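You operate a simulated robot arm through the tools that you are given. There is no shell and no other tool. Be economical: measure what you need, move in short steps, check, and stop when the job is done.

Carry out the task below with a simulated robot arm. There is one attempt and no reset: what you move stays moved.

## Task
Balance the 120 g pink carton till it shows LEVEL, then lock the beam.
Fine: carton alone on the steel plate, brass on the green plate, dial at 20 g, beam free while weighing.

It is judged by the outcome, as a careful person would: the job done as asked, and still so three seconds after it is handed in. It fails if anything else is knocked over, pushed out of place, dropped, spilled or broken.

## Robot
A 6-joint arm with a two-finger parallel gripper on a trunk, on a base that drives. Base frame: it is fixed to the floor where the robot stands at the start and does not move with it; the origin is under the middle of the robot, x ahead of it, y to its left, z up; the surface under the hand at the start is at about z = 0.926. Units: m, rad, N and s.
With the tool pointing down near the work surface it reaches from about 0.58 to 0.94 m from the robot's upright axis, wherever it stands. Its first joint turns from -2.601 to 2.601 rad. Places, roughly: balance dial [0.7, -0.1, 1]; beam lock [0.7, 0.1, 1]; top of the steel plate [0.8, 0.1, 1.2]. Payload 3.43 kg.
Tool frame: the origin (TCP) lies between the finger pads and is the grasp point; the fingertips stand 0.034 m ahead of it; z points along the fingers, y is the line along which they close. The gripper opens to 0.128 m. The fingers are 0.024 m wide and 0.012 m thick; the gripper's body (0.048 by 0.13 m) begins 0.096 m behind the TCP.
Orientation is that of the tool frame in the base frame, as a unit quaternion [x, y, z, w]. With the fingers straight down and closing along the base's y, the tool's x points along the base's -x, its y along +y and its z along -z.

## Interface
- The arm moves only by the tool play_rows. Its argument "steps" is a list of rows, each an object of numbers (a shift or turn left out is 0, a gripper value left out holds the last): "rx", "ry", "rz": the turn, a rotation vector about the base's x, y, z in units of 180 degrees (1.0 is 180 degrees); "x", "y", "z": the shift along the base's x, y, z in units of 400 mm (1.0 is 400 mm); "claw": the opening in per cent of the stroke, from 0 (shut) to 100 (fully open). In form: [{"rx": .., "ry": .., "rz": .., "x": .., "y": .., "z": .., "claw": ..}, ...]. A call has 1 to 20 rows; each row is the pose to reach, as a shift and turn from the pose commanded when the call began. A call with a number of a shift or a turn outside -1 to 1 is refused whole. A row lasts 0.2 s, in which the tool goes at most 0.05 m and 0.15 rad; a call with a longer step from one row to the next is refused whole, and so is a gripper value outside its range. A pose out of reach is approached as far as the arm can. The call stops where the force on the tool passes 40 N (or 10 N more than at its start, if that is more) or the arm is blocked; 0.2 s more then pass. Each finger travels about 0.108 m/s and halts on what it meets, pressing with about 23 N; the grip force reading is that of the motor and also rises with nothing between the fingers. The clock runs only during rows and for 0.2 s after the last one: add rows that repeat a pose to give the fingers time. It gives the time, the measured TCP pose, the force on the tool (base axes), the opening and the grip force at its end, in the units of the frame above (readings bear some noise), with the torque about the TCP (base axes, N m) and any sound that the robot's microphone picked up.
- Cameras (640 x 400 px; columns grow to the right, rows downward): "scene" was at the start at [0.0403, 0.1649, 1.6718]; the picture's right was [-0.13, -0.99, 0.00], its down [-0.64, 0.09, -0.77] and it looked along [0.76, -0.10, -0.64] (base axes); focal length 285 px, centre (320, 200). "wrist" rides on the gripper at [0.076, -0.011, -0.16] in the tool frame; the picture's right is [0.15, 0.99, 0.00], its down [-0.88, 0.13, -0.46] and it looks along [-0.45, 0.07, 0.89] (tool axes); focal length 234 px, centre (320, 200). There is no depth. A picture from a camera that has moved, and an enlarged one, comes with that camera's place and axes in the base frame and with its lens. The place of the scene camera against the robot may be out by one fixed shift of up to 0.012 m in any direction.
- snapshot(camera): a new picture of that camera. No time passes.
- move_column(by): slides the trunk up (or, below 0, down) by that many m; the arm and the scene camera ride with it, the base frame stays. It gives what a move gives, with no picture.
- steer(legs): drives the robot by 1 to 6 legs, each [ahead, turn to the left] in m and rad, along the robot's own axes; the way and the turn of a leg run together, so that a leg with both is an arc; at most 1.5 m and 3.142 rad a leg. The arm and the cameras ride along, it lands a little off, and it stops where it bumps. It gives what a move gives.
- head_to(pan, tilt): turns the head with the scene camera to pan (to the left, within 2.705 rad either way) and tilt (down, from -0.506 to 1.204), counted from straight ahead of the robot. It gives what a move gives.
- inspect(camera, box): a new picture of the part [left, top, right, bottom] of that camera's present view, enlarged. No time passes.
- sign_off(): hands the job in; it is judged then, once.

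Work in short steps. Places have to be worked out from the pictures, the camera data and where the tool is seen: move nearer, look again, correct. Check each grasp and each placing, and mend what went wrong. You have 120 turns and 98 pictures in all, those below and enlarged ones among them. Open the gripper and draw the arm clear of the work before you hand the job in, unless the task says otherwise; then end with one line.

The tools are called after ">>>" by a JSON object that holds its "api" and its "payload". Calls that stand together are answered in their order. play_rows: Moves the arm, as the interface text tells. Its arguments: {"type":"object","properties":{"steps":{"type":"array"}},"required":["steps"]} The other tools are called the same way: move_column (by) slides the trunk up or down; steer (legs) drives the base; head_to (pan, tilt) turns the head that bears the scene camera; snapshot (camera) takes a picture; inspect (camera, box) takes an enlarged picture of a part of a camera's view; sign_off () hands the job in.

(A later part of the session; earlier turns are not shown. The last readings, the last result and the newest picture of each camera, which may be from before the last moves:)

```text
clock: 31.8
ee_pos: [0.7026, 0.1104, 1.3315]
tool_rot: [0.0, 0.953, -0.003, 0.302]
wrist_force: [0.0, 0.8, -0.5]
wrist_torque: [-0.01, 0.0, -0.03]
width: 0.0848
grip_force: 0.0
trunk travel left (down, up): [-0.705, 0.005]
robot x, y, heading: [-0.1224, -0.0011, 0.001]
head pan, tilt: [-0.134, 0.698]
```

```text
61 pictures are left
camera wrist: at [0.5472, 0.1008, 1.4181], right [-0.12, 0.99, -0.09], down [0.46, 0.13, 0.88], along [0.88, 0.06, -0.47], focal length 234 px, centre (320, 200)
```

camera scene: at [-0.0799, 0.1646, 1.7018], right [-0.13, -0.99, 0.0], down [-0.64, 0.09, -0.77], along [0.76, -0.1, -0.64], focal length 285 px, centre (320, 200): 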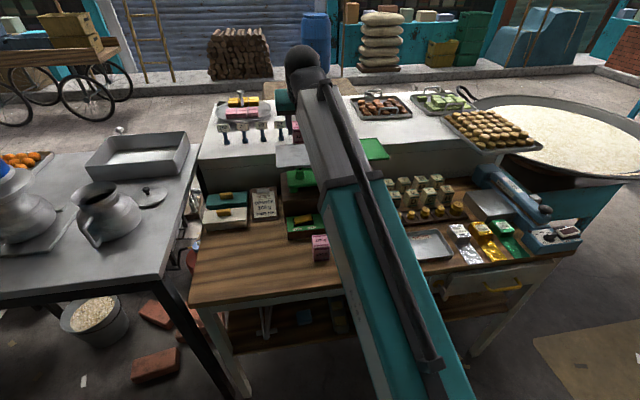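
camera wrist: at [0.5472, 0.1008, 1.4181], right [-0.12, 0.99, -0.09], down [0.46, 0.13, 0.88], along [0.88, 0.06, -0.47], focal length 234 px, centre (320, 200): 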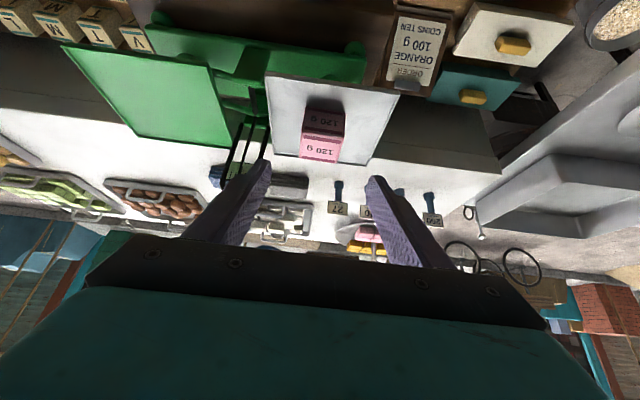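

The carton stands alone on the steel plate. Next the brass: I retreat and move to hover in front of the rack near (0.655, -0.26) to read the weights.

>>> {"api": "play_rows", "payload": {"steps": [{"x": -0.12}, {"x": -0.23}, {"x": -0.23, "y": -0.12}, {"x": -0.23, "y": -0.24}, {"x": -0.23, "y": -0.36}, {"x": -0.23, "y": -0.48}, {"x": -0.23, "y": -0.6}, {"x": -0.23, "y": -0.72}, {"x": -0.23, "y": -0.84}, {"x": -0.23, "y": -0.92}, {"x": -0.23, "y": -0.92, "z": -0.1}, {"x": -0.23, "y": -0.92, "z": -0.2}, {"x": -0.23, "y": -0.92, "z": -0.3}, {"x": -0.23, "y": -0.92, "z": -0.4}, {"x": -0.23, "y": -0.92, "z": -0.5}, {"x": -0.23, "y": -0.92, "z": -0.5}]}}

>>> {"api": "snapshot", "payload": {"camera": "wrist"}}

>>> {"api": "inspect", "payload": {"camera": "scene", "box": [240, 80, 480, 230]}}

```text
clock: 35.2
ee_pos: [0.6101, -0.2568, 1.1293]
tool_rot: [0.001, 0.954, -0.003, 0.301]
wrist_force: [0.1, -0.2, 0.1]
wrist_torque: [0.0, -0.01, -0.03]
width: 0.0844
grip_force: 0.0
trunk travel left (down, up): [-0.705, 0.005]
robot x, y, heading: [-0.1223, 0.0044, 0.005]
head pan, tilt: [-0.134, 0.698]
```

```text
60 pictures are left
camera wrist: at [0.4558, -0.2664, 1.2165], right [-0.12, 0.99, -0.09], down [0.46, 0.13, 0.88], along [0.88, 0.06, -0.47], focal length 234 px, centre (320, 200)
```

wrist: 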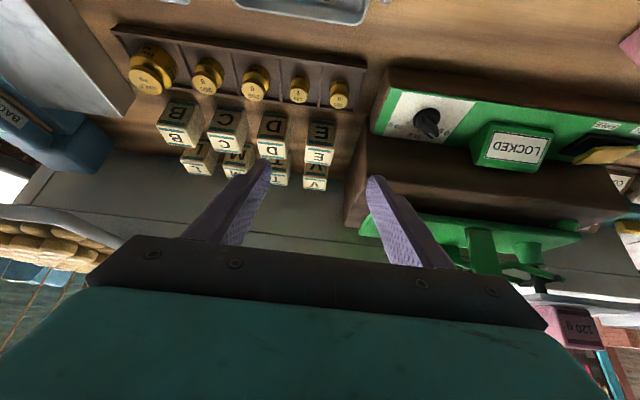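

```text
2.67 times, centred on (360, 155) of scene
camera zoom: at [-0.0802, 0.1648, 1.7018], right [-0.13, -0.99, 0.0], down [-0.64, 0.09, -0.77], along [0.76, -0.1, -0.64], focal length 759 px, centre (213, 320)
```

zoom: 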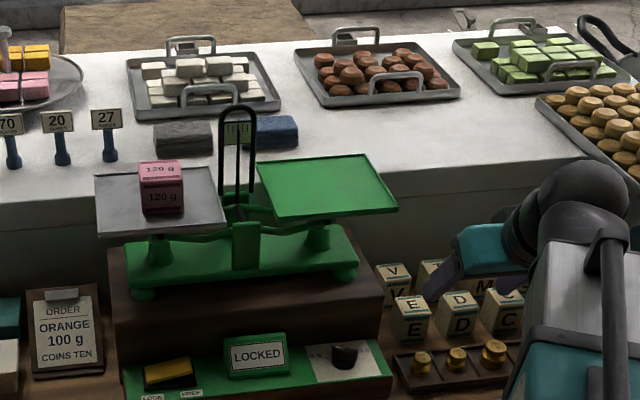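

Everything is in order on the balance. I enlarge the brass weights and the dial.

>>> {"api": "inspect", "payload": {"camera": "wrist", "box": [110, 20, 370, 180]}}

>>> {"api": "inspect", "payload": {"camera": "wrist", "box": [360, 60, 640, 235]}}

>>> {"api": "inspect", "payload": {"camera": "scene", "box": [320, 195, 440, 245]}}

```text
2.46 times, centred on (240, 100) of wrist
camera zoom: at [0.4558, -0.2664, 1.2165], right [-0.12, 0.99, -0.09], down [0.46, 0.13, 0.88], along [0.88, 0.06, -0.47], focal length 576 px, centre (517, 446)
```

zoom: 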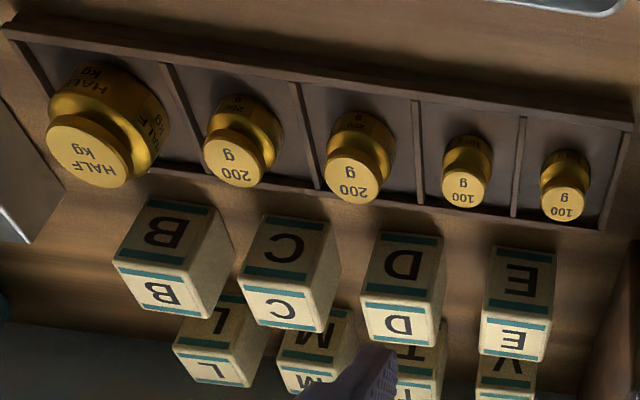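

```text
2.29 times, centred on (500, 148) of wrist
camera zoom: at [0.4558, -0.2664, 1.2165], right [-0.12, 0.99, -0.09], down [0.46, 0.13, 0.88], along [0.88, 0.06, -0.47], focal length 535 px, centre (-91, 320)
```

zoom: 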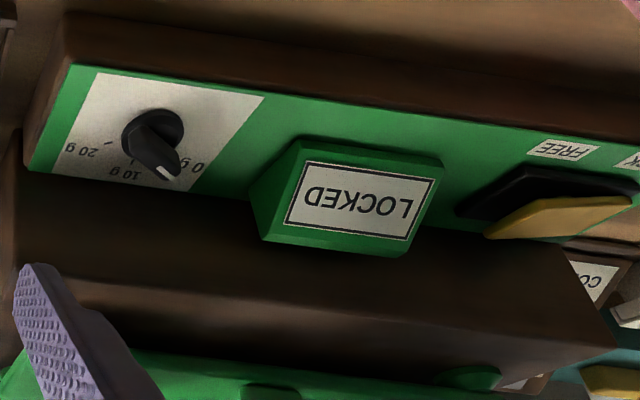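

```text
5.33 times, centred on (380, 220) of scene
camera zoom: at [-0.0802, 0.1648, 1.7018], right [-0.13, -0.99, 0.0], down [-0.64, 0.09, -0.77], along [0.76, -0.1, -0.64], focal length 1518 px, centre (0, 93)
```

zoom: 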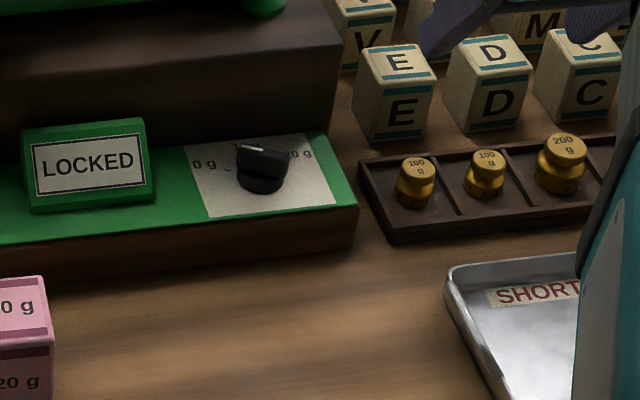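

Both small ones are 100 g; I'll take the rightmost (nearest the balance) at about (0.651, -0.241), roughly 0.04 m tall. I narrow the gripper to ~45 mm and hover just above for a check.

>>> {"api": "play_rows", "payload": {"steps": [{"x": 0.04, "y": 0.04, "z": -0.08, "claw": 50}, {"x": 0.0735, "y": 0.04, "z": -0.17, "claw": 36}, {"x": 0.0735, "y": 0.04, "z": -0.22, "claw": 36}, {"x": 0.0735, "y": 0.04, "z": -0.22, "claw": 36}]}}

>>> {"api": "inspect", "payload": {"camera": "wrist", "box": [160, 20, 480, 220]}}

>>> {"api": "inspect", "payload": {"camera": "scene", "box": [340, 160, 500, 260]}}

```text
clock: 36.2
ee_pos: [0.6399, -0.241, 1.0417]
tool_rot: [0.0, 0.954, -0.002, 0.301]
wrist_force: [-0.1, -1.2, -1.0]
wrist_torque: [0.0, 0.0, 0.03]
width: 0.0463
grip_force: 0.1
trunk travel left (down, up): [-0.705, 0.005]
robot x, y, heading: [-0.1214, -0.0016, -0.002]
head pan, tilt: [-0.134, 0.698]
```

```text
2.00 times, centred on (320, 120) of wrist
camera zoom: at [0.4848, -0.2515, 1.1285], right [-0.12, 0.99, -0.09], down [0.46, 0.13, 0.88], along [0.88, 0.06, -0.47], focal length 468 px, centre (320, 360)
```

zoom: 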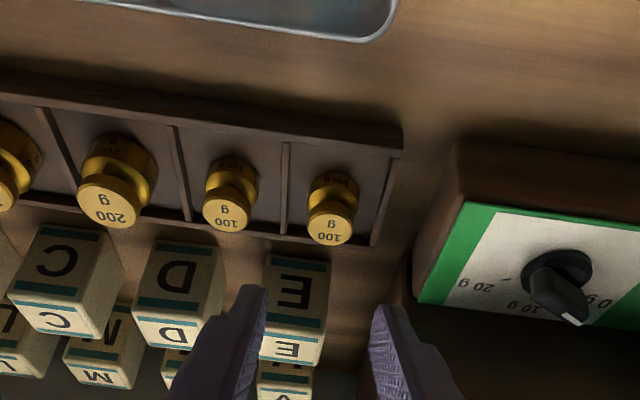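

```text
4.00 times, centred on (420, 210) of scene
camera zoom: at [-0.0801, 0.1648, 1.7018], right [-0.13, -0.99, 0.0], down [-0.64, 0.09, -0.77], along [0.76, -0.1, -0.64], focal length 1138 px, centre (-80, 160)
```

zoom: 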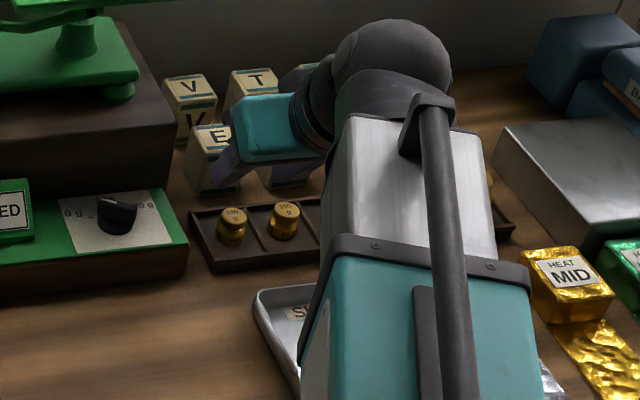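

The weight seems shorter and farther than first judged (top ≈ 0.955, x ≈ 0.662). A lesser tilt suits such a short object, so I reduce the tilt to about 18° and look again.

>>> {"api": "play_rows", "payload": {"steps": [{"ry": 0.047}, {"ry": 0.094}, {"ry": 0.094, "z": -0.03}, {"ry": 0.094, "z": -0.03}]}}

>>> {"api": "inspect", "payload": {"camera": "wrist", "box": [200, 80, 440, 230]}}

```text
clock: 37.2
ee_pos: [0.6382, -0.241, 1.0299]
tool_rot: [-0.001, 0.988, -0.003, 0.157]
wrist_force: [-0.1, -0.2, -0.1]
wrist_torque: [0.01, 0.01, 0.03]
width: 0.0462
grip_force: 0.1
trunk travel left (down, up): [-0.705, 0.005]
robot x, y, heading: [-0.1208, 0.0023, 0.003]
head pan, tilt: [-0.134, 0.698]
```

```text
2.67 times, centred on (320, 155) of wrist
camera zoom: at [0.5163, -0.2512, 1.1577], right [-0.14, 0.99, -0.05], down [0.7, 0.13, 0.71], along [0.71, 0.06, -0.71], focal length 624 px, centre (320, 320)
```

zoom: 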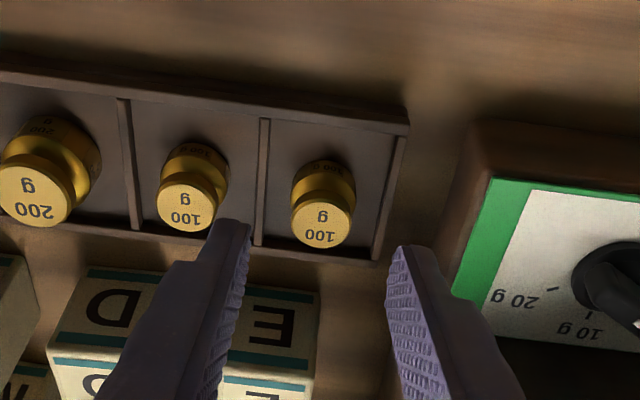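

Combined views put the weight at (0.662, -0.241) with its top near 0.955, centred between the fingers. I lower to fingertips ≈ 0.95 with a 40 mm opening and check.

>>> {"api": "play_rows", "payload": {"steps": [{"x": 0.037, "z": -0.04, "claw": 32}, {"x": 0.037, "z": -0.09, "claw": 32}, {"x": 0.037, "z": -0.11, "claw": 32}, {"x": 0.037, "z": -0.11, "claw": 32}]}}

>>> {"api": "inspect", "payload": {"camera": "wrist", "box": [220, 100, 420, 240]}}

>>> {"api": "inspect", "payload": {"camera": "scene", "box": [360, 190, 460, 250]}}

```text
clock: 38.2
ee_pos: [0.654, -0.2413, 0.9864]
tool_rot: [0.0, 0.987, -0.002, 0.158]
wrist_force: [0.7, 0.6, -0.5]
wrist_torque: [-0.04, 0.02, 0.01]
width: 0.0407
grip_force: 0.0
trunk travel left (down, up): [-0.705, 0.005]
robot x, y, heading: [-0.1178, -0.0001, 0.004]
head pan, tilt: [-0.134, 0.698]
```

```text
2.86 times, centred on (320, 170) of wrist
camera zoom: at [0.5311, -0.2509, 1.1136], right [-0.14, 0.99, -0.05], down [0.69, 0.13, 0.71], along [0.71, 0.06, -0.71], focal length 669 px, centre (320, 286)
```

zoom: 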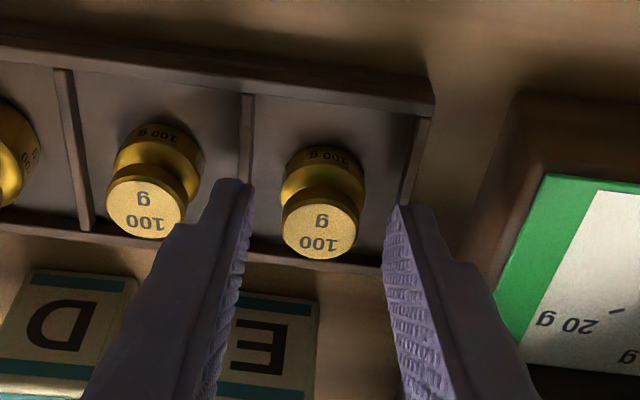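

```text
6.40 times, centred on (410, 220) of scene
camera zoom: at [-0.0801, 0.1648, 1.7018], right [-0.13, -0.99, 0.0], down [-0.64, 0.09, -0.77], along [0.76, -0.1, -0.64], focal length 1822 px, centre (-256, 72)
```

zoom: 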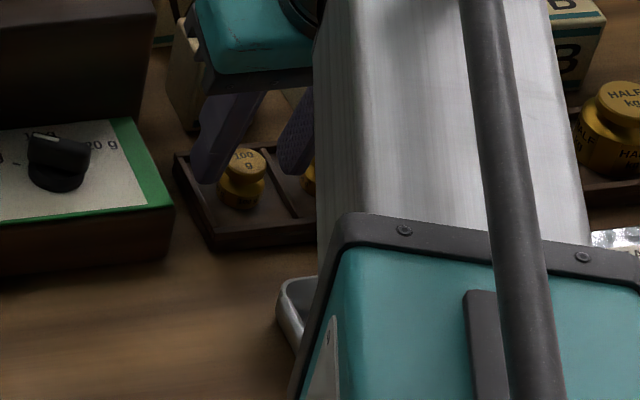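

The fingers straddle the cap nicely. I lower 5 mm more and close.

>>> {"api": "play_rows", "payload": {"steps": [{"z": -0.006}, {"z": -0.0125}, {"z": -0.0125}, {"z": -0.0125, "claw": 20}, {"z": -0.0125, "claw": 8}, {"z": -0.0125, "claw": 8}, {"z": -0.0125, "claw": 8}]}}

>>> {"api": "inspect", "payload": {"camera": "wrist", "box": [220, 100, 420, 240]}}

```text
clock: 39.8
ee_pos: [0.6539, -0.2405, 0.9811]
tool_rot: [0.0, 0.987, -0.003, 0.159]
wrist_force: [0.3, 1.2, -0.2]
wrist_torque: [-0.01, -0.02, 0.0]
width: 0.023
grip_force: 22.4
trunk travel left (down, up): [-0.705, 0.005]
robot x, y, heading: [-0.1182, 0.0051, -0.003]
head pan, tilt: [-0.134, 0.698]
```

```text
2.86 times, centred on (320, 170) of wrist
camera zoom: at [0.5312, -0.2511, 1.1091], right [-0.14, 0.99, -0.05], down [0.69, 0.13, 0.71], along [0.71, 0.06, -0.71], focal length 669 px, centre (320, 286)
```

zoom: 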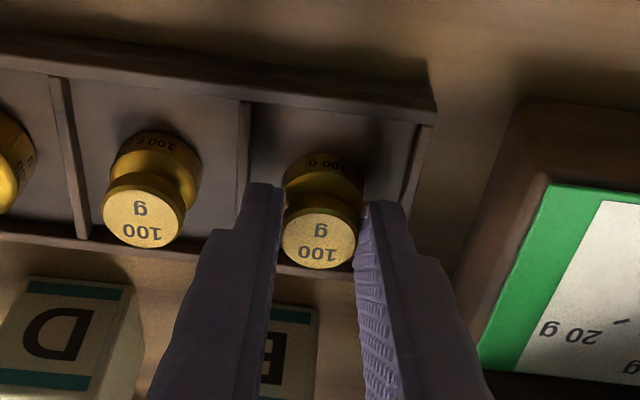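

The cap is gripped at 23 mm. I lift slowly and check that it came along.

>>> {"api": "play_rows", "payload": {"steps": [{"z": 0.03}, {"z": 0.08}, {"z": 0.15}, {"z": 0.25}, {"z": 0.25}]}}

>>> {"api": "snapshot", "payload": {"camera": "wrist"}}

```text
clock: 41.0
ee_pos: [0.6545, -0.2419, 1.082]
tool_rot: [-0.001, 0.987, -0.003, 0.159]
wrist_force: [0.0, 0.5, -0.6]
wrist_torque: [-0.02, 0.02, -0.02]
width: 0.0228
grip_force: 23.4
trunk travel left (down, up): [-0.705, 0.005]
robot x, y, heading: [-0.1215, 0.0007, -0.005]
head pan, tilt: [-0.134, 0.698]
```

```text
49 pictures are left
camera wrist: at [0.5314, -0.2513, 1.2103], right [-0.14, 0.99, -0.05], down [0.69, 0.13, 0.71], along [0.71, 0.06, -0.71], focal length 234 px, centre (320, 200)
```

wrist: 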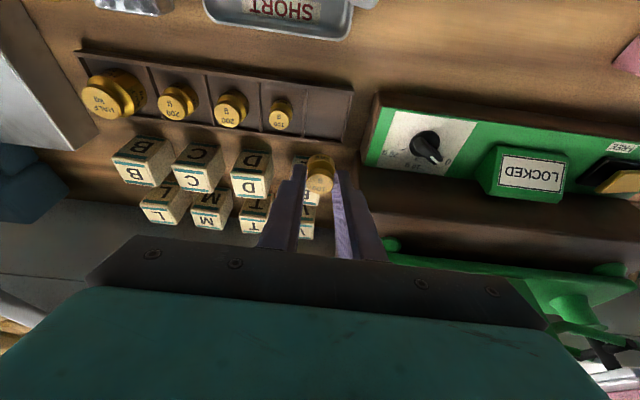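

The 100 g weight is in the fingers. I raise to about z = 1.26, watching the limit.

>>> {"api": "play_rows", "payload": {"steps": [{"x": -0.02, "z": 0.1}, {"x": -0.03, "z": 0.2}, {"x": -0.03, "z": 0.3}, {"x": -0.03, "z": 0.4}, {"x": -0.03, "z": 0.45}, {"x": -0.03, "z": 0.45}]}}

```text
clock: 42.4
ee_pos: [0.64, -0.2415, 1.2619]
tool_rot: [-0.001, 0.987, -0.003, 0.158]
wrist_force: [-0.5, 0.8, -0.6]
wrist_torque: [-0.01, -0.01, 0.0]
width: 0.0233
grip_force: 22.9
trunk travel left (down, up): [-0.705, 0.005]
robot x, y, heading: [-0.1206, -0.0018, 0.004]
head pan, tilt: [-0.134, 0.698]
```

No limit force. I shift over the green plate: first left to y = -0.11, then forward to x = 0.79.

>>> {"api": "play_rows", "payload": {"steps": [{"y": 0.11}, {"y": 0.22}, {"y": 0.328}, {"y": 0.328, "x": 0.1}, {"y": 0.328, "x": 0.2}, {"y": 0.328, "x": 0.3}, {"y": 0.328, "x": 0.37}, {"y": 0.328, "x": 0.37}]}}

>>> {"api": "snapshot", "payload": {"camera": "wrist"}}

>>> {"api": "inspect", "payload": {"camera": "scene", "box": [270, 90, 430, 190]}}

```text
clock: 44.2
ee_pos: [0.7903, -0.1102, 1.2623]
tool_rot: [0.0, 0.987, -0.004, 0.159]
wrist_force: [-0.9, 0.2, -1.0]
wrist_torque: [0.03, 0.04, 0.01]
width: 0.0229
grip_force: 22.7
trunk travel left (down, up): [-0.705, 0.005]
robot x, y, heading: [-0.119, 0.0018, 0.002]
head pan, tilt: [-0.134, 0.698]
```

```text
48 pictures are left
camera wrist: at [0.6673, -0.1202, 1.3888], right [-0.14, 0.99, -0.05], down [0.69, 0.13, 0.71], along [0.71, 0.06, -0.71], focal length 234 px, centre (320, 200)
```

wrist: 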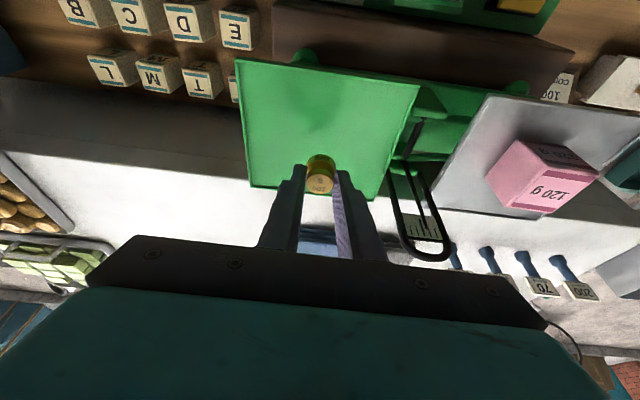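

```text
4.00 times, centred on (350, 140) of scene
camera zoom: at [-0.08, 0.1648, 1.7018], right [-0.13, -0.99, 0.0], down [-0.64, 0.09, -0.77], along [0.76, -0.1, -0.64], focal length 1138 px, centre (200, 440)
```

zoom: 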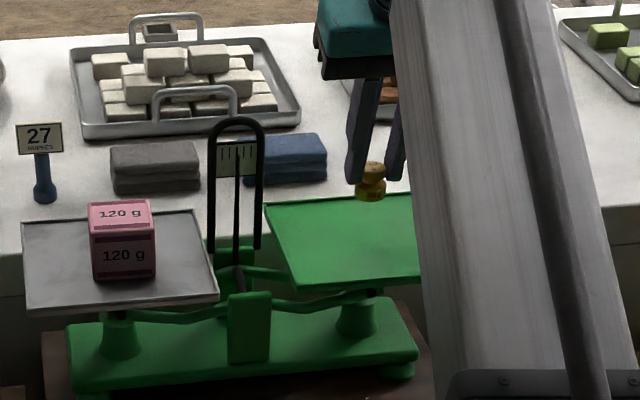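

The weight is over the middle of the green plate. I lower 36 mm, then creep to contact.

>>> {"api": "play_rows", "payload": {"steps": [{"z": -0.05}, {"z": -0.09}, {"z": -0.09}]}}

>>> {"api": "play_rows", "payload": {"steps": [{"z": -0.004}, {"z": -0.008}, {"z": -0.008}]}}

>>> {"api": "inspect", "payload": {"camera": "wrist", "box": [240, 120, 400, 220]}}

```text
clock: 45.0
ee_pos: [0.7902, -0.1097, 1.2254]
tool_rot: [-0.001, 0.987, -0.003, 0.158]
wrist_force: [0.0, 0.6, -0.7]
wrist_torque: [0.0, 0.03, -0.02]
width: 0.023
grip_force: 23.6
trunk travel left (down, up): [-0.705, 0.005]
robot x, y, heading: [-0.1143, 0.0035, -0.0]
head pan, tilt: [-0.134, 0.698]
```

```text
clock: 45.8
ee_pos: [0.7907, -0.1091, 1.2234]
tool_rot: [0.0, 0.987, -0.003, 0.158]
wrist_force: [0.7, -0.3, -0.7]
wrist_torque: [-0.03, 0.03, 0.03]
width: 0.0229
grip_force: 22.5
trunk travel left (down, up): [-0.705, 0.005]
robot x, y, heading: [-0.1218, 0.0028, -0.001]
head pan, tilt: [-0.134, 0.698]
```

```text
4.00 times, centred on (320, 170) of wrist
camera zoom: at [0.6675, -0.1201, 1.3498], right [-0.14, 0.99, -0.05], down [0.69, 0.13, 0.71], along [0.71, 0.06, -0.71], focal length 937 px, centre (320, 320)
```

zoom: 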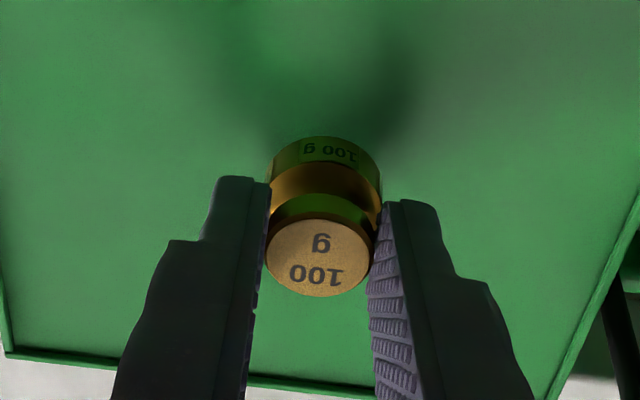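

Not touching yet. I creep down in 1 mm rows until the force shows contact.

>>> {"api": "play_rows", "payload": {"steps": [{"z": -0.003}, {"z": -0.006}, {"z": -0.009}, {"z": -0.009}]}}

>>> {"api": "play_rows", "payload": {"steps": [{"z": -0.003}, {"z": -0.006}, {"z": -0.006}]}}

```text
clock: 46.8
ee_pos: [0.791, -0.1093, 1.2196]
tool_rot: [0.0, 0.987, -0.004, 0.158]
wrist_force: [0.4, -0.3, -0.9]
wrist_torque: [-0.01, 0.02, 0.01]
width: 0.023
grip_force: 23.2
trunk travel left (down, up): [-0.705, 0.005]
robot x, y, heading: [-0.1232, 0.0016, 0.001]
head pan, tilt: [-0.134, 0.698]
```

```text
clock: 47.6
ee_pos: [0.7902, -0.11, 1.2162]
tool_rot: [0.0, 0.988, -0.003, 0.158]
wrist_force: [0.3, 0.4, -1.6]
wrist_torque: [-0.01, 0.0, -0.01]
width: 0.0232
grip_force: 22.9
trunk travel left (down, up): [-0.705, 0.005]
robot x, y, heading: [-0.1207, 0.0009, 0.006]
head pan, tilt: [-0.134, 0.698]
```

Still free. I continue another 3–4 mm.

>>> {"api": "play_rows", "payload": {"steps": [{"z": -0.003}, {"z": -0.006}, {"z": -0.006}]}}

>>> {"api": "play_rows", "payload": {"steps": [{"z": -0.0025}, {"z": -0.005}, {"z": -0.005}]}}

>>> {"api": "inspect", "payload": {"camera": "wrist", "box": [240, 120, 400, 220]}}

```text
clock: 48.4
ee_pos: [0.7896, -0.1091, 1.2151]
tool_rot: [0.0, 0.987, -0.004, 0.158]
wrist_force: [-0.7, -0.2, 1.4]
wrist_torque: [0.05, -0.03, -0.01]
width: 0.0231
grip_force: 23.2
trunk travel left (down, up): [-0.705, 0.005]
robot x, y, heading: [-0.1245, -0.0003, -0.0]
head pan, tilt: [-0.134, 0.698]
```

```text
clock: 49.2
ee_pos: [0.7895, -0.1101, 1.2136]
tool_rot: [0.0, 0.987, -0.004, 0.16]
wrist_force: [3.4, -0.2, 15.1]
wrist_torque: [0.02, -0.21, 0.0]
width: 0.0229
grip_force: 22.6
trunk travel left (down, up): [-0.705, 0.005]
robot x, y, heading: [-0.1182, 0.0028, 0.001]
head pan, tilt: [-0.134, 0.698]
```

```text
4.00 times, centred on (320, 170) of wrist
camera zoom: at [0.6665, -0.12, 1.3414], right [-0.14, 0.99, -0.05], down [0.69, 0.13, 0.71], along [0.71, 0.06, -0.7], focal length 937 px, centre (320, 320)
```

zoom: 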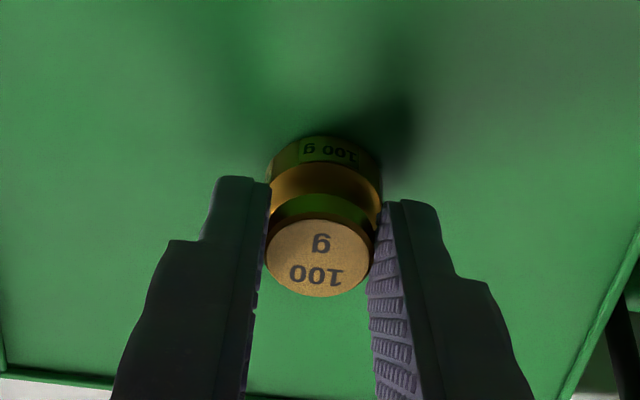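

Contact reached (15 N). I ease up about 2 mm, open, and withdraw upwards along the tool axis, then back.

>>> {"api": "play_rows", "payload": {"steps": [{"z": 0.005}, {"z": 0.005}, {"z": 0.005, "claw": 26}, {"z": 0.005, "claw": 36}, {"z": 0.005, "claw": 36}]}}

>>> {"api": "play_rows", "payload": {"steps": [{"x": -0.017, "z": 0.05}, {"x": -0.05, "z": 0.13}, {"x": -0.15, "z": 0.17}, {"x": -0.25, "z": 0.17}, {"x": -0.25, "z": 0.17}]}}

>>> {"api": "snapshot", "payload": {"camera": "wrist"}}

>>> {"api": "inspect", "payload": {"camera": "scene", "box": [240, 90, 480, 240]}}

```text
clock: 50.4
ee_pos: [0.7902, -0.1111, 1.2131]
tool_rot: [0.0, 0.987, -0.004, 0.158]
wrist_force: [-0.6, -0.2, -1.1]
wrist_torque: [0.01, -0.01, -0.01]
width: 0.0463
grip_force: 0.2
trunk travel left (down, up): [-0.705, 0.005]
robot x, y, heading: [-0.1195, 0.0014, 0.0]
head pan, tilt: [-0.134, 0.698]
```

```text
clock: 51.6
ee_pos: [0.6907, -0.1093, 1.2824]
tool_rot: [0.0, 0.987, -0.003, 0.159]
wrist_force: [-0.9, -0.1, 0.3]
wrist_torque: [-0.02, 0.0, -0.02]
width: 0.0461
grip_force: 0.1
trunk travel left (down, up): [-0.705, 0.005]
robot x, y, heading: [-0.1202, 0.0022, -0.002]
head pan, tilt: [-0.134, 0.698]
```

```text
44 pictures are left
camera wrist: at [0.5684, -0.1202, 1.4099], right [-0.14, 0.99, -0.05], down [0.69, 0.13, 0.71], along [0.71, 0.06, -0.71], focal length 234 px, centre (320, 200)
```

wrist: 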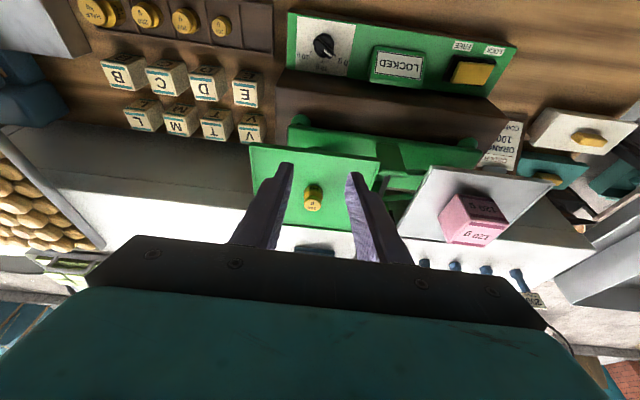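

```text
2.67 times, centred on (360, 165) of scene
camera zoom: at [-0.0797, 0.1647, 1.7018], right [-0.13, -0.99, 0.0], down [-0.64, 0.09, -0.77], along [0.76, -0.1, -0.64], focal length 759 px, centre (213, 293)
```

zoom: 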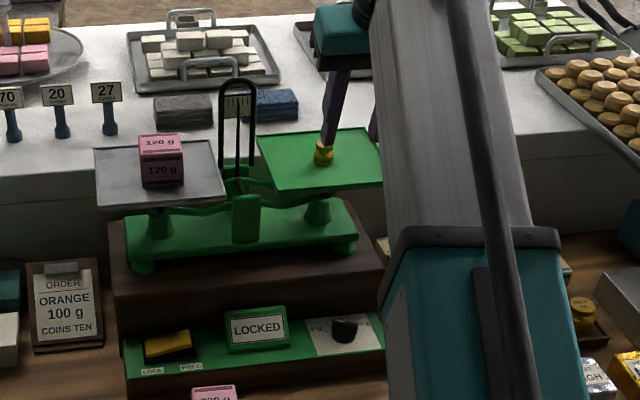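

Carton and 100 g brass are each in place with the display still LOCKED. Now the dial: I back out and come down in front of it for a close look at the knob (about (0.66, -0.12, 0.97)).

>>> {"api": "play_rows", "payload": {"steps": [{"x": -0.1}, {"x": -0.2}, {"x": -0.24, "y": -0.03, "z": -0.06}, {"x": -0.24, "y": -0.03, "z": -0.17}, {"x": -0.24, "y": -0.03, "z": -0.28}, {"x": -0.24, "y": -0.03, "z": -0.39}, {"x": -0.24, "y": -0.03, "z": -0.5}, {"x": -0.24, "y": -0.03, "z": -0.5}]}}

>>> {"api": "inspect", "payload": {"camera": "wrist", "box": [240, 100, 400, 200]}}

>>> {"api": "inspect", "payload": {"camera": "scene", "box": [270, 170, 430, 270]}}

```text
clock: 53.4
ee_pos: [0.5941, -0.1207, 1.0818]
tool_rot: [-0.001, 0.987, -0.003, 0.159]
wrist_force: [-0.6, 0.8, 0.0]
wrist_torque: [0.03, 0.0, 0.0]
width: 0.0464
grip_force: 0.1
trunk travel left (down, up): [-0.705, 0.005]
robot x, y, heading: [-0.118, 0.002, 0.002]
head pan, tilt: [-0.134, 0.698]
```

```text
4.00 times, centred on (320, 150) of wrist
camera zoom: at [0.4716, -0.1316, 1.2087], right [-0.14, 0.99, -0.05], down [0.69, 0.13, 0.71], along [0.71, 0.06, -0.71], focal length 937 px, centre (320, 400)
```

zoom: 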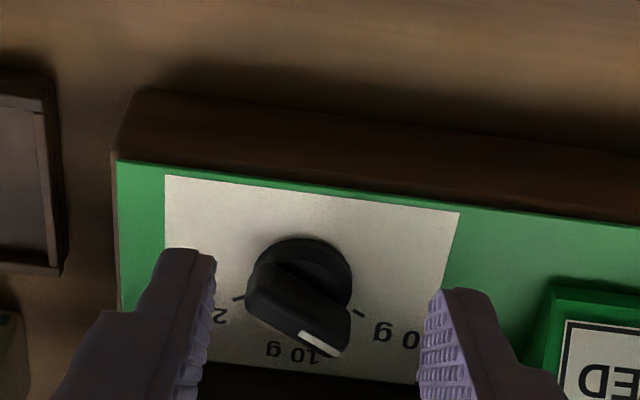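

```text
4.00 times, centred on (350, 220) of scene
camera zoom: at [-0.0802, 0.1647, 1.7018], right [-0.13, -0.99, 0.0], down [-0.64, 0.09, -0.77], along [0.76, -0.1, -0.64], focal length 1138 px, centre (200, 120)
```

zoom: 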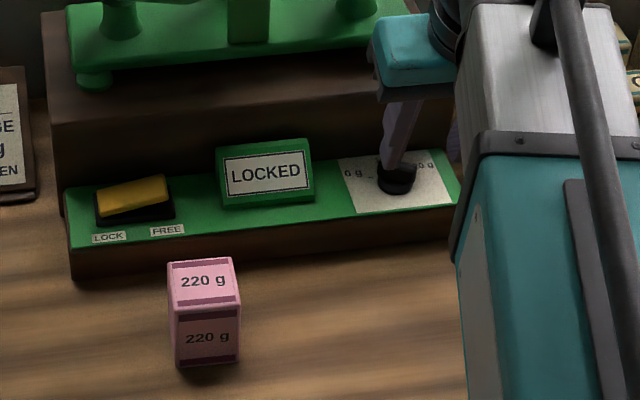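

The scale ticks sit at about ±55° from straight ahead (0 left, 20 right) round a knob centre ≈ (0.658, -0.124); the pointer is about 40° left. I reduce tilt to 10°, hover above the knob, and spin the gripper +40° to line up with its bar.

>>> {"api": "play_rows", "payload": {"steps": [{"x": 0.07, "y": -0.008, "ry": 0.044, "claw": 26}, {"x": 0.147, "y": -0.008, "z": -0.05, "ry": 0.044, "claw": 26}, {"x": 0.147, "y": -0.008, "z": -0.07, "ry": 0.044, "claw": 26}, {"x": 0.147, "y": -0.008, "z": -0.07, "ry": 0.044, "claw": 26}]}}

>>> {"api": "play_rows", "payload": {"steps": [{"rx": -0.008, "rz": 0.045}, {"rx": -0.016, "rz": 0.09}, {"rx": -0.024, "rz": 0.135}, {"rx": -0.032, "rz": 0.18}, {"rx": -0.0386, "rz": 0.219}, {"rx": -0.0386, "rz": 0.219}]}}

>>> {"api": "snapshot", "payload": {"camera": "wrist"}}

>>> {"api": "inspect", "payload": {"camera": "scene", "box": [310, 170, 430, 245]}}

```text
clock: 54.4
ee_pos: [0.6523, -0.1251, 1.0529]
tool_rot: [-0.001, 0.996, -0.003, 0.09]
wrist_force: [-0.8, -0.6, 0.0]
wrist_torque: [0.0, 0.02, 0.05]
width: 0.0332
grip_force: 0.0
trunk travel left (down, up): [-0.705, 0.005]
robot x, y, heading: [-0.1215, -0.0006, -0.006]
head pan, tilt: [-0.134, 0.698]
```

```text
clock: 55.8
ee_pos: [0.6527, -0.1259, 1.0535]
tool_rot: [-0.343, 0.935, -0.032, 0.085]
wrist_force: [-0.2, 0.4, -0.2]
wrist_torque: [0.02, 0.02, -0.01]
width: 0.0333
grip_force: 0.1
trunk travel left (down, up): [-0.705, 0.005]
robot x, y, heading: [-0.1187, 0.0043, 0.002]
head pan, tilt: [-0.134, 0.698]
```

```text
40 pictures are left
camera wrist: at [0.5734, -0.1823, 1.2016], right [-0.74, 0.66, -0.14], down [0.5, 0.67, 0.55], along [0.46, 0.34, -0.82], focal length 234 px, centre (320, 200)
```

wrist: 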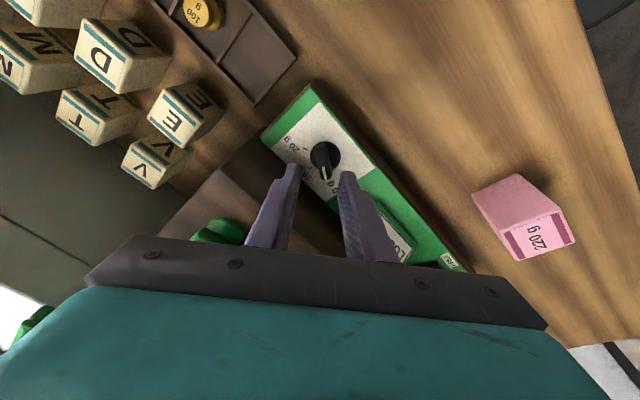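

```text
5.33 times, centred on (370, 208) of scene
camera zoom: at [-0.0801, 0.1648, 1.7018], right [-0.13, -0.99, 0.0], down [-0.64, 0.09, -0.77], along [0.76, -0.1, -0.64], focal length 1518 px, centre (53, 160)
```

zoom: 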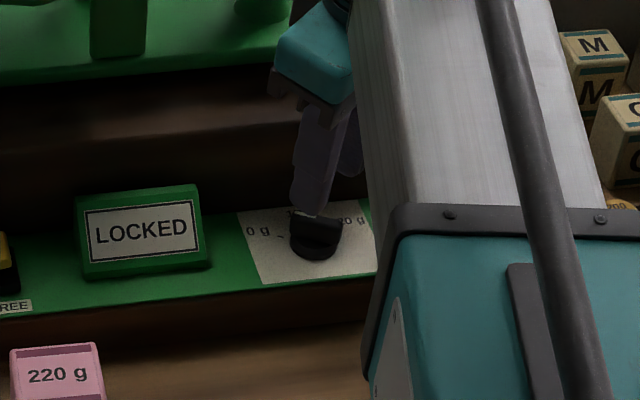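

>>> {"api": "inspect", "payload": {"camera": "wrist", "box": [260, 110, 400, 198]}}

```text
4.55 times, centred on (330, 154) of wrist
camera zoom: at [0.5734, -0.1823, 1.2016], right [-0.74, 0.66, -0.14], down [0.5, 0.67, 0.55], along [0.46, 0.34, -0.82], focal length 1064 px, centre (274, 409)
```

zoom: 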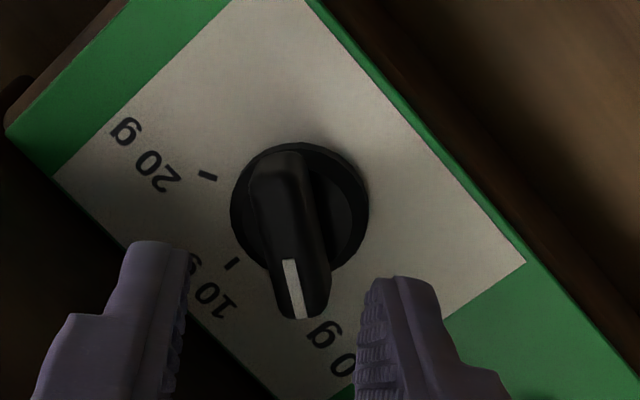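

This close view shows the pointer actually at about 57° left, i.e. at 0 g; 20 g lies near -60°. I spin another 16° to align with the bar, centre over the knob (0.661, -0.124) and come down part way.

>>> {"api": "play_rows", "payload": {"steps": [{"x": 0.008, "y": 0.005, "rx": -0.008, "rz": 0.044}, {"x": 0.008, "y": 0.005, "rx": -0.0155, "rz": 0.0876}, {"x": 0.008, "y": 0.005, "z": -0.05, "rx": -0.0155, "rz": 0.0876}, {"x": 0.008, "y": 0.005, "z": -0.07, "rx": -0.0155, "rz": 0.0876}, {"x": 0.008, "y": 0.005, "z": -0.07, "rx": -0.0155, "rz": 0.0876}]}}

>>> {"api": "inspect", "payload": {"camera": "wrist", "box": [250, 110, 410, 210]}}

>>> {"api": "inspect", "payload": {"camera": "scene", "box": [340, 175, 420, 235]}}

```text
clock: 57.0
ee_pos: [0.6559, -0.1232, 1.0265]
tool_rot: [-0.468, 0.879, -0.043, 0.08]
wrist_force: [0.8, -0.3, 0.1]
wrist_torque: [0.0, 0.02, 0.0]
width: 0.0335
grip_force: 0.0
trunk travel left (down, up): [-0.705, 0.005]
robot x, y, heading: [-0.1228, 0.0024, -0.004]
head pan, tilt: [-0.134, 0.698]
```

```text
4.00 times, centred on (330, 160) of wrist
camera zoom: at [0.5942, -0.1921, 1.1767], right [-0.89, 0.43, -0.16], down [0.29, 0.8, 0.52], along [0.35, 0.41, -0.84], focal length 937 px, centre (280, 360)
```

zoom: 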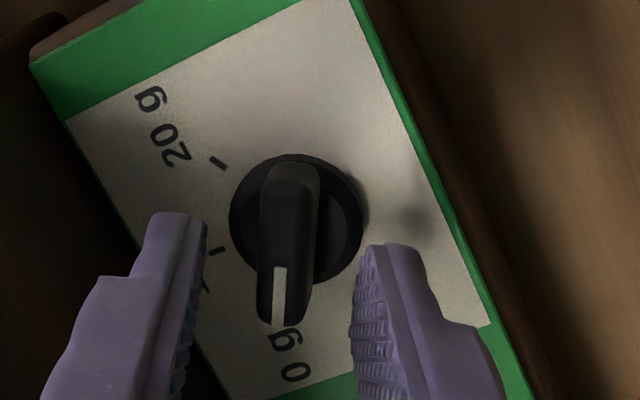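

```text
6.67 times, centred on (380, 205) of scene
camera zoom: at [-0.0801, 0.1648, 1.7018], right [-0.13, -0.99, 0.0], down [-0.64, 0.09, -0.77], along [0.76, -0.1, -0.64], focal length 1898 px, centre (-80, 167)
```

zoom: 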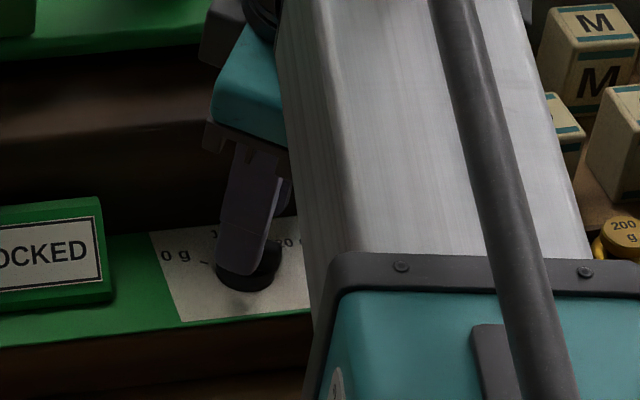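

The bar is aligned within a few degrees and centred between the tips; the scale spans ±60°. I creep down until the tips are well alongside the bar.

>>> {"api": "play_rows", "payload": {"steps": [{"z": -0.008}, {"z": -0.016}, {"z": -0.02}, {"z": -0.02}]}}

>>> {"api": "play_rows", "payload": {"steps": [{"z": -0.006}, {"z": -0.012}, {"z": -0.012}]}}

>>> {"api": "inspect", "payload": {"camera": "wrist", "box": [250, 110, 410, 210]}}

```text
clock: 58.0
ee_pos: [0.6566, -0.1231, 1.0184]
tool_rot: [-0.469, 0.879, -0.043, 0.08]
wrist_force: [-1.0, -0.1, -0.1]
wrist_torque: [0.01, 0.03, 0.02]
width: 0.0333
grip_force: 0.0
trunk travel left (down, up): [-0.705, 0.005]
robot x, y, heading: [-0.1232, 0.0023, 0.005]
head pan, tilt: [-0.134, 0.698]
```

```text
clock: 58.8
ee_pos: [0.6555, -0.1229, 1.014]
tool_rot: [-0.47, 0.878, -0.043, 0.081]
wrist_force: [-0.8, 0.5, 0.3]
wrist_torque: [-0.01, 0.02, -0.01]
width: 0.0335
grip_force: 0.0
trunk travel left (down, up): [-0.705, 0.005]
robot x, y, heading: [-0.1197, 0.0024, -0.006]
head pan, tilt: [-0.134, 0.698]
```

```text
4.00 times, centred on (330, 160) of wrist
camera zoom: at [0.5938, -0.1921, 1.1641], right [-0.89, 0.43, -0.16], down [0.29, 0.8, 0.52], along [0.35, 0.41, -0.84], focal length 937 px, centre (280, 360)
```

zoom: 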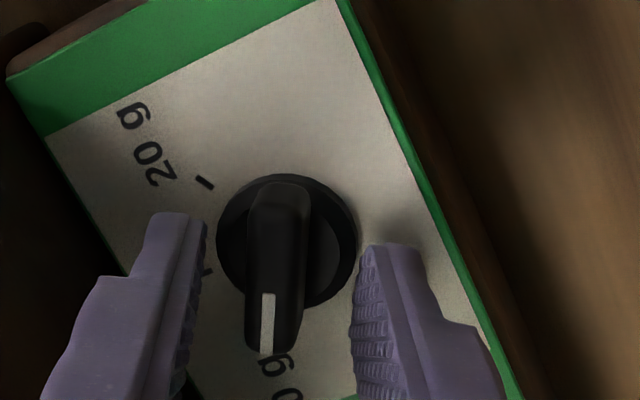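

Still free of contact. I correct 2 mm sideways and go 5 mm lower.

>>> {"api": "play_rows", "payload": {"steps": [{"x": 0.005, "y": -0.0025}, {"x": 0.005, "y": -0.0025, "z": -0.006}, {"x": 0.005, "y": -0.0025, "z": -0.0125}, {"x": 0.005, "y": -0.0025, "z": -0.0125}]}}

>>> {"api": "inspect", "payload": {"camera": "wrist", "box": [250, 110, 410, 210]}}

>>> {"api": "inspect", "payload": {"camera": "scene", "box": [340, 175, 420, 235]}}

```text
clock: 59.8
ee_pos: [0.6585, -0.1239, 1.0087]
tool_rot: [-0.469, 0.879, -0.042, 0.08]
wrist_force: [-0.3, 0.2, 0.1]
wrist_torque: [0.01, 0.03, 0.0]
width: 0.0332
grip_force: 0.2
trunk travel left (down, up): [-0.705, 0.005]
robot x, y, heading: [-0.12, 0.0032, 0.005]
head pan, tilt: [-0.134, 0.698]
```

```text
4.00 times, centred on (330, 160) of wrist
camera zoom: at [0.596, -0.193, 1.1588], right [-0.89, 0.43, -0.16], down [0.29, 0.8, 0.52], along [0.35, 0.41, -0.84], focal length 937 px, centre (280, 360)
```

zoom: 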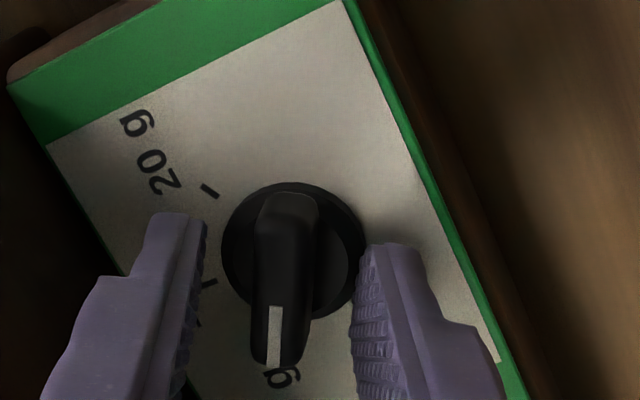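

```text
6.67 times, centred on (380, 205) of scene
camera zoom: at [-0.0801, 0.1648, 1.7018], right [-0.13, -0.99, 0.0], down [-0.64, 0.09, -0.77], along [0.76, -0.1, -0.64], focal length 1898 px, centre (-80, 167)
```

zoom: 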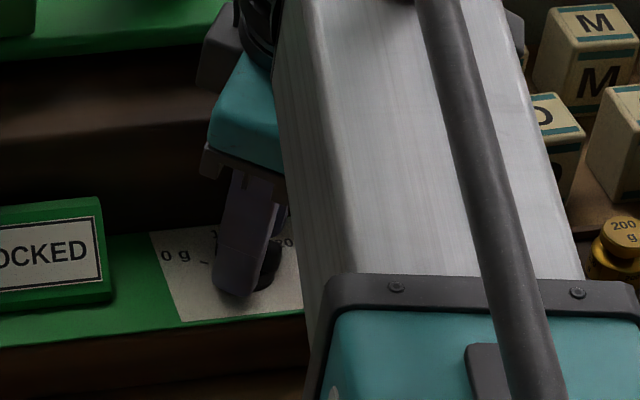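

The tips flank the knob near panel level. I close gently to see whether they meet the bar (≈13 mm) or the disc.

>>> {"api": "play_rows", "payload": {"steps": [{"claw": 18}, {"claw": 10}, {"claw": 5}, {"claw": 5}, {"claw": 5}]}}

>>> {"api": "inspect", "payload": {"camera": "wrist", "box": [250, 110, 410, 210]}}

```text
clock: 61.0
ee_pos: [0.6572, -0.1226, 1.009]
tool_rot: [-0.469, 0.878, -0.042, 0.08]
wrist_force: [-1.9, 3.5, 8.5]
wrist_torque: [0.51, 0.65, 0.03]
width: 0.0139
grip_force: 45.3
trunk travel left (down, up): [-0.705, 0.005]
robot x, y, heading: [-0.1175, 0.0059, -0.004]
head pan, tilt: [-0.134, 0.698]
```

```text
4.00 times, centred on (330, 160) of wrist
camera zoom: at [0.5952, -0.1925, 1.1597], right [-0.89, 0.43, -0.16], down [0.29, 0.8, 0.52], along [0.35, 0.41, -0.84], focal length 937 px, centre (280, 360)
```

zoom: 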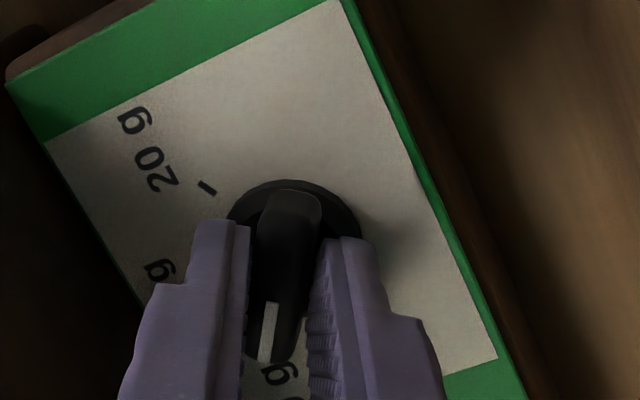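

The bar is held at 13.9 mm. I turn the first 40° clockwise about the tool axis and check.

>>> {"api": "play_rows", "payload": {"steps": [{"rx": 0.0077, "rz": -0.0438}, {"rx": 0.0154, "rz": -0.0876}, {"rx": 0.023, "rz": -0.131}, {"rx": 0.031, "rz": -0.175}, {"rx": 0.0386, "rz": -0.219}, {"rx": 0.0386, "rz": -0.219}]}}

>>> {"api": "inspect", "payload": {"camera": "wrist", "box": [250, 110, 410, 210]}}

```text
clock: 62.4
ee_pos: [0.6582, -0.1243, 1.0096]
tool_rot: [-0.137, 0.986, -0.015, 0.091]
wrist_force: [1.8, 1.2, 16.6]
wrist_torque: [0.52, 0.85, 0.0]
width: 0.0126
grip_force: 45.2
trunk travel left (down, up): [-0.705, 0.005]
robot x, y, heading: [-0.1185, 0.0001, 0.001]
head pan, tilt: [-0.134, 0.698]
```

```text
4.00 times, centred on (330, 160) of wrist
camera zoom: at [0.5589, -0.1543, 1.1533], right [-0.41, 0.91, -0.08], down [0.71, 0.37, 0.59], along [0.57, 0.18, -0.8], focal length 937 px, centre (280, 360)
```

zoom: 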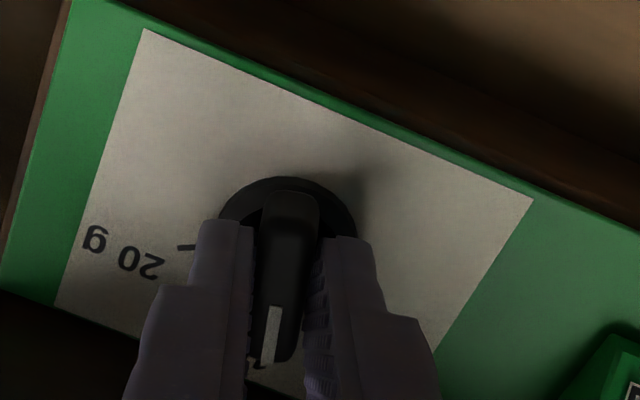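

The knob follows (now about 16°). I continue another 40°, easing up 1 mm to relieve the vertical force.

>>> {"api": "play_rows", "payload": {"steps": [{"z": 0.0025, "rx": 0.0077, "rz": -0.0438}, {"z": 0.0025, "rx": 0.0154, "rz": -0.0876}, {"z": 0.0025, "rx": 0.023, "rz": -0.131}, {"z": 0.0025, "rx": 0.031, "rz": -0.175}, {"z": 0.0025, "rx": 0.0386, "rz": -0.219}, {"z": 0.0025, "rx": 0.0386, "rz": -0.219}]}}

>>> {"api": "inspect", "payload": {"camera": "wrist", "box": [250, 110, 410, 210]}}

```text
clock: 63.8
ee_pos: [0.6572, -0.1242, 1.0086]
tool_rot: [0.208, 0.974, 0.014, 0.086]
wrist_force: [0.5, 2.6, 1.0]
wrist_torque: [-1.07, -0.57, 0.01]
width: 0.0126
grip_force: 44.8
trunk travel left (down, up): [-0.705, 0.005]
robot x, y, heading: [-0.1201, 0.0043, 0.002]
head pan, tilt: [-0.134, 0.698]
```

```text
4.00 times, centred on (330, 160) of wrist
camera zoom: at [0.5562, -0.1016, 1.1526], right [0.27, 0.96, 0.04], down [0.76, -0.24, 0.6], along [0.59, -0.13, -0.8], focal length 937 px, centre (280, 360)
```

zoom: 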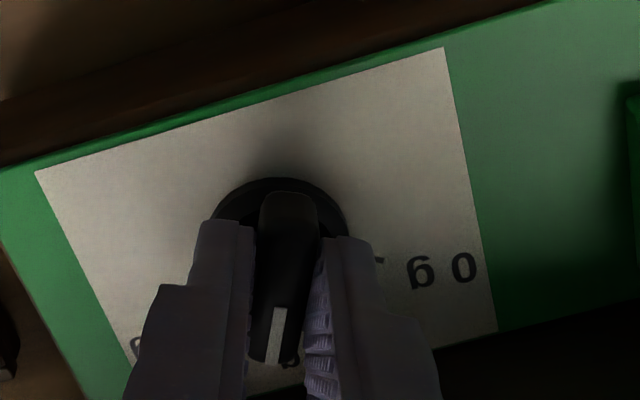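

Pointer now near -24°. I turn the remaining 36°.

>>> {"api": "play_rows", "payload": {"steps": [{"rx": 0.0077, "rz": -0.0438}, {"rx": 0.0154, "rz": -0.0876}, {"rx": 0.023, "rz": -0.131}, {"rx": 0.031, "rz": -0.175}, {"rx": 0.0348, "rz": -0.197}, {"rx": 0.0348, "rz": -0.197}]}}

>>> {"api": "inspect", "payload": {"camera": "wrist", "box": [250, 110, 410, 210]}}

```text
clock: 65.2
ee_pos: [0.659, -0.1238, 1.0088]
tool_rot: [0.498, 0.863, 0.04, 0.076]
wrist_force: [-2.7, 1.1, -4.1]
wrist_torque: [-1.06, 0.22, 0.82]
width: 0.014
grip_force: 44.7
trunk travel left (down, up): [-0.705, 0.005]
robot x, y, heading: [-0.1177, 0.0018, 0.002]
head pan, tilt: [-0.134, 0.698]
```

```text
4.00 times, centred on (330, 160) of wrist
camera zoom: at [0.583, -0.0627, 1.1574], right [0.77, 0.62, 0.13], down [0.47, -0.69, 0.55], along [0.43, -0.36, -0.83], focal length 937 px, centre (280, 360)
```

zoom: 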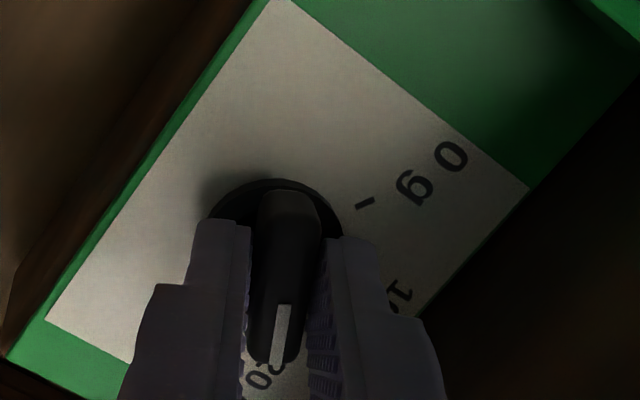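

Torque about z rose to 0.8 N m, suggesting the end stop at 20 g. I release and lift to check the pointer.

>>> {"api": "play_rows", "payload": {"steps": [{"claw": 15}, {"claw": 27}, {"claw": 27}, {"claw": 27, "z": 0.05}, {"claw": 27, "z": 0.11}, {"claw": 27, "z": 0.11}]}}

>>> {"api": "inspect", "payload": {"camera": "wrist", "box": [250, 110, 410, 210]}}

```text
clock: 66.6
ee_pos: [0.658, -0.1243, 1.0532]
tool_rot: [0.499, 0.862, 0.04, 0.075]
wrist_force: [-0.5, -0.2, -0.8]
wrist_torque: [0.0, -0.02, -0.03]
width: 0.0347
grip_force: 0.0
trunk travel left (down, up): [-0.705, 0.005]
robot x, y, heading: [-0.1214, 0.0013, -0.002]
head pan, tilt: [-0.134, 0.698]
```

```text
4.00 times, centred on (330, 160) of wrist
camera zoom: at [0.5832, -0.0626, 1.2013], right [0.77, 0.62, 0.13], down [0.47, -0.69, 0.55], along [0.43, -0.36, -0.83], focal length 937 px, centre (280, 360)
```

zoom: 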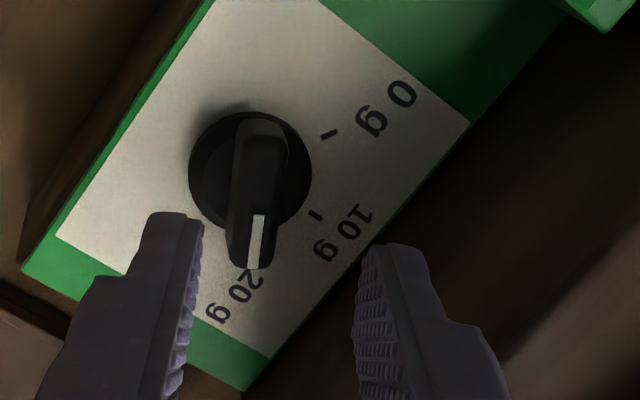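

The pointer stands at 20 g, perhaps a few degrees shy. I make sure by regripping with a further 6° of turn, so the bar is pressed against the stop.

>>> {"api": "play_rows", "payload": {"steps": [{"rx": 0.0058, "rz": -0.0328}, {"z": -0.06, "rx": 0.0058, "rz": -0.0328}, {"z": -0.11, "rx": 0.0058, "rz": -0.0328}, {"z": -0.11, "rx": 0.0058, "rz": -0.0328}, {"z": -0.11, "rx": 0.0058, "rz": -0.0328, "claw": 15}, {"z": -0.11, "rx": 0.0058, "rz": -0.0328, "claw": 5}, {"z": -0.11, "rx": 0.0058, "rz": -0.0328, "claw": 5}, {"z": -0.11, "rx": 0.0058, "rz": -0.0328, "claw": 5}]}}

>>> {"api": "inspect", "payload": {"camera": "wrist", "box": [250, 110, 410, 210]}}

```text
clock: 68.4
ee_pos: [0.6571, -0.124, 1.0094]
tool_rot: [0.542, 0.836, 0.044, 0.073]
wrist_force: [-3.7, -0.7, 2.0]
wrist_torque: [-0.72, 0.55, 0.99]
width: 0.0164
grip_force: 45.0
trunk travel left (down, up): [-0.705, 0.005]
robot x, y, heading: [-0.1184, 0.0024, -0.005]
head pan, tilt: [-0.134, 0.698]
```

```text
4.00 times, centred on (330, 160) of wrist
camera zoom: at [0.589, -0.0577, 1.1584], right [0.83, 0.54, 0.14], down [0.39, -0.75, 0.54], along [0.39, -0.39, -0.83], focal length 937 px, centre (280, 360)
```

zoom: 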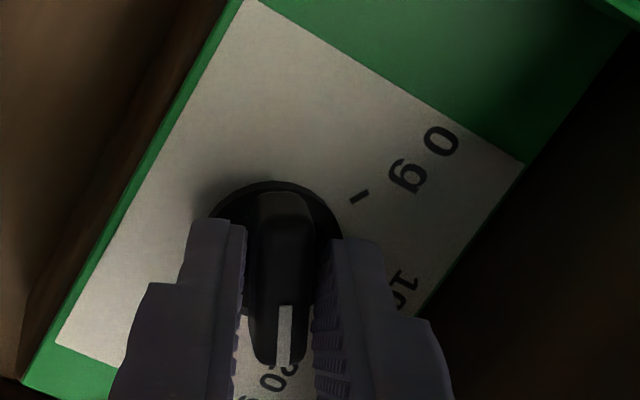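

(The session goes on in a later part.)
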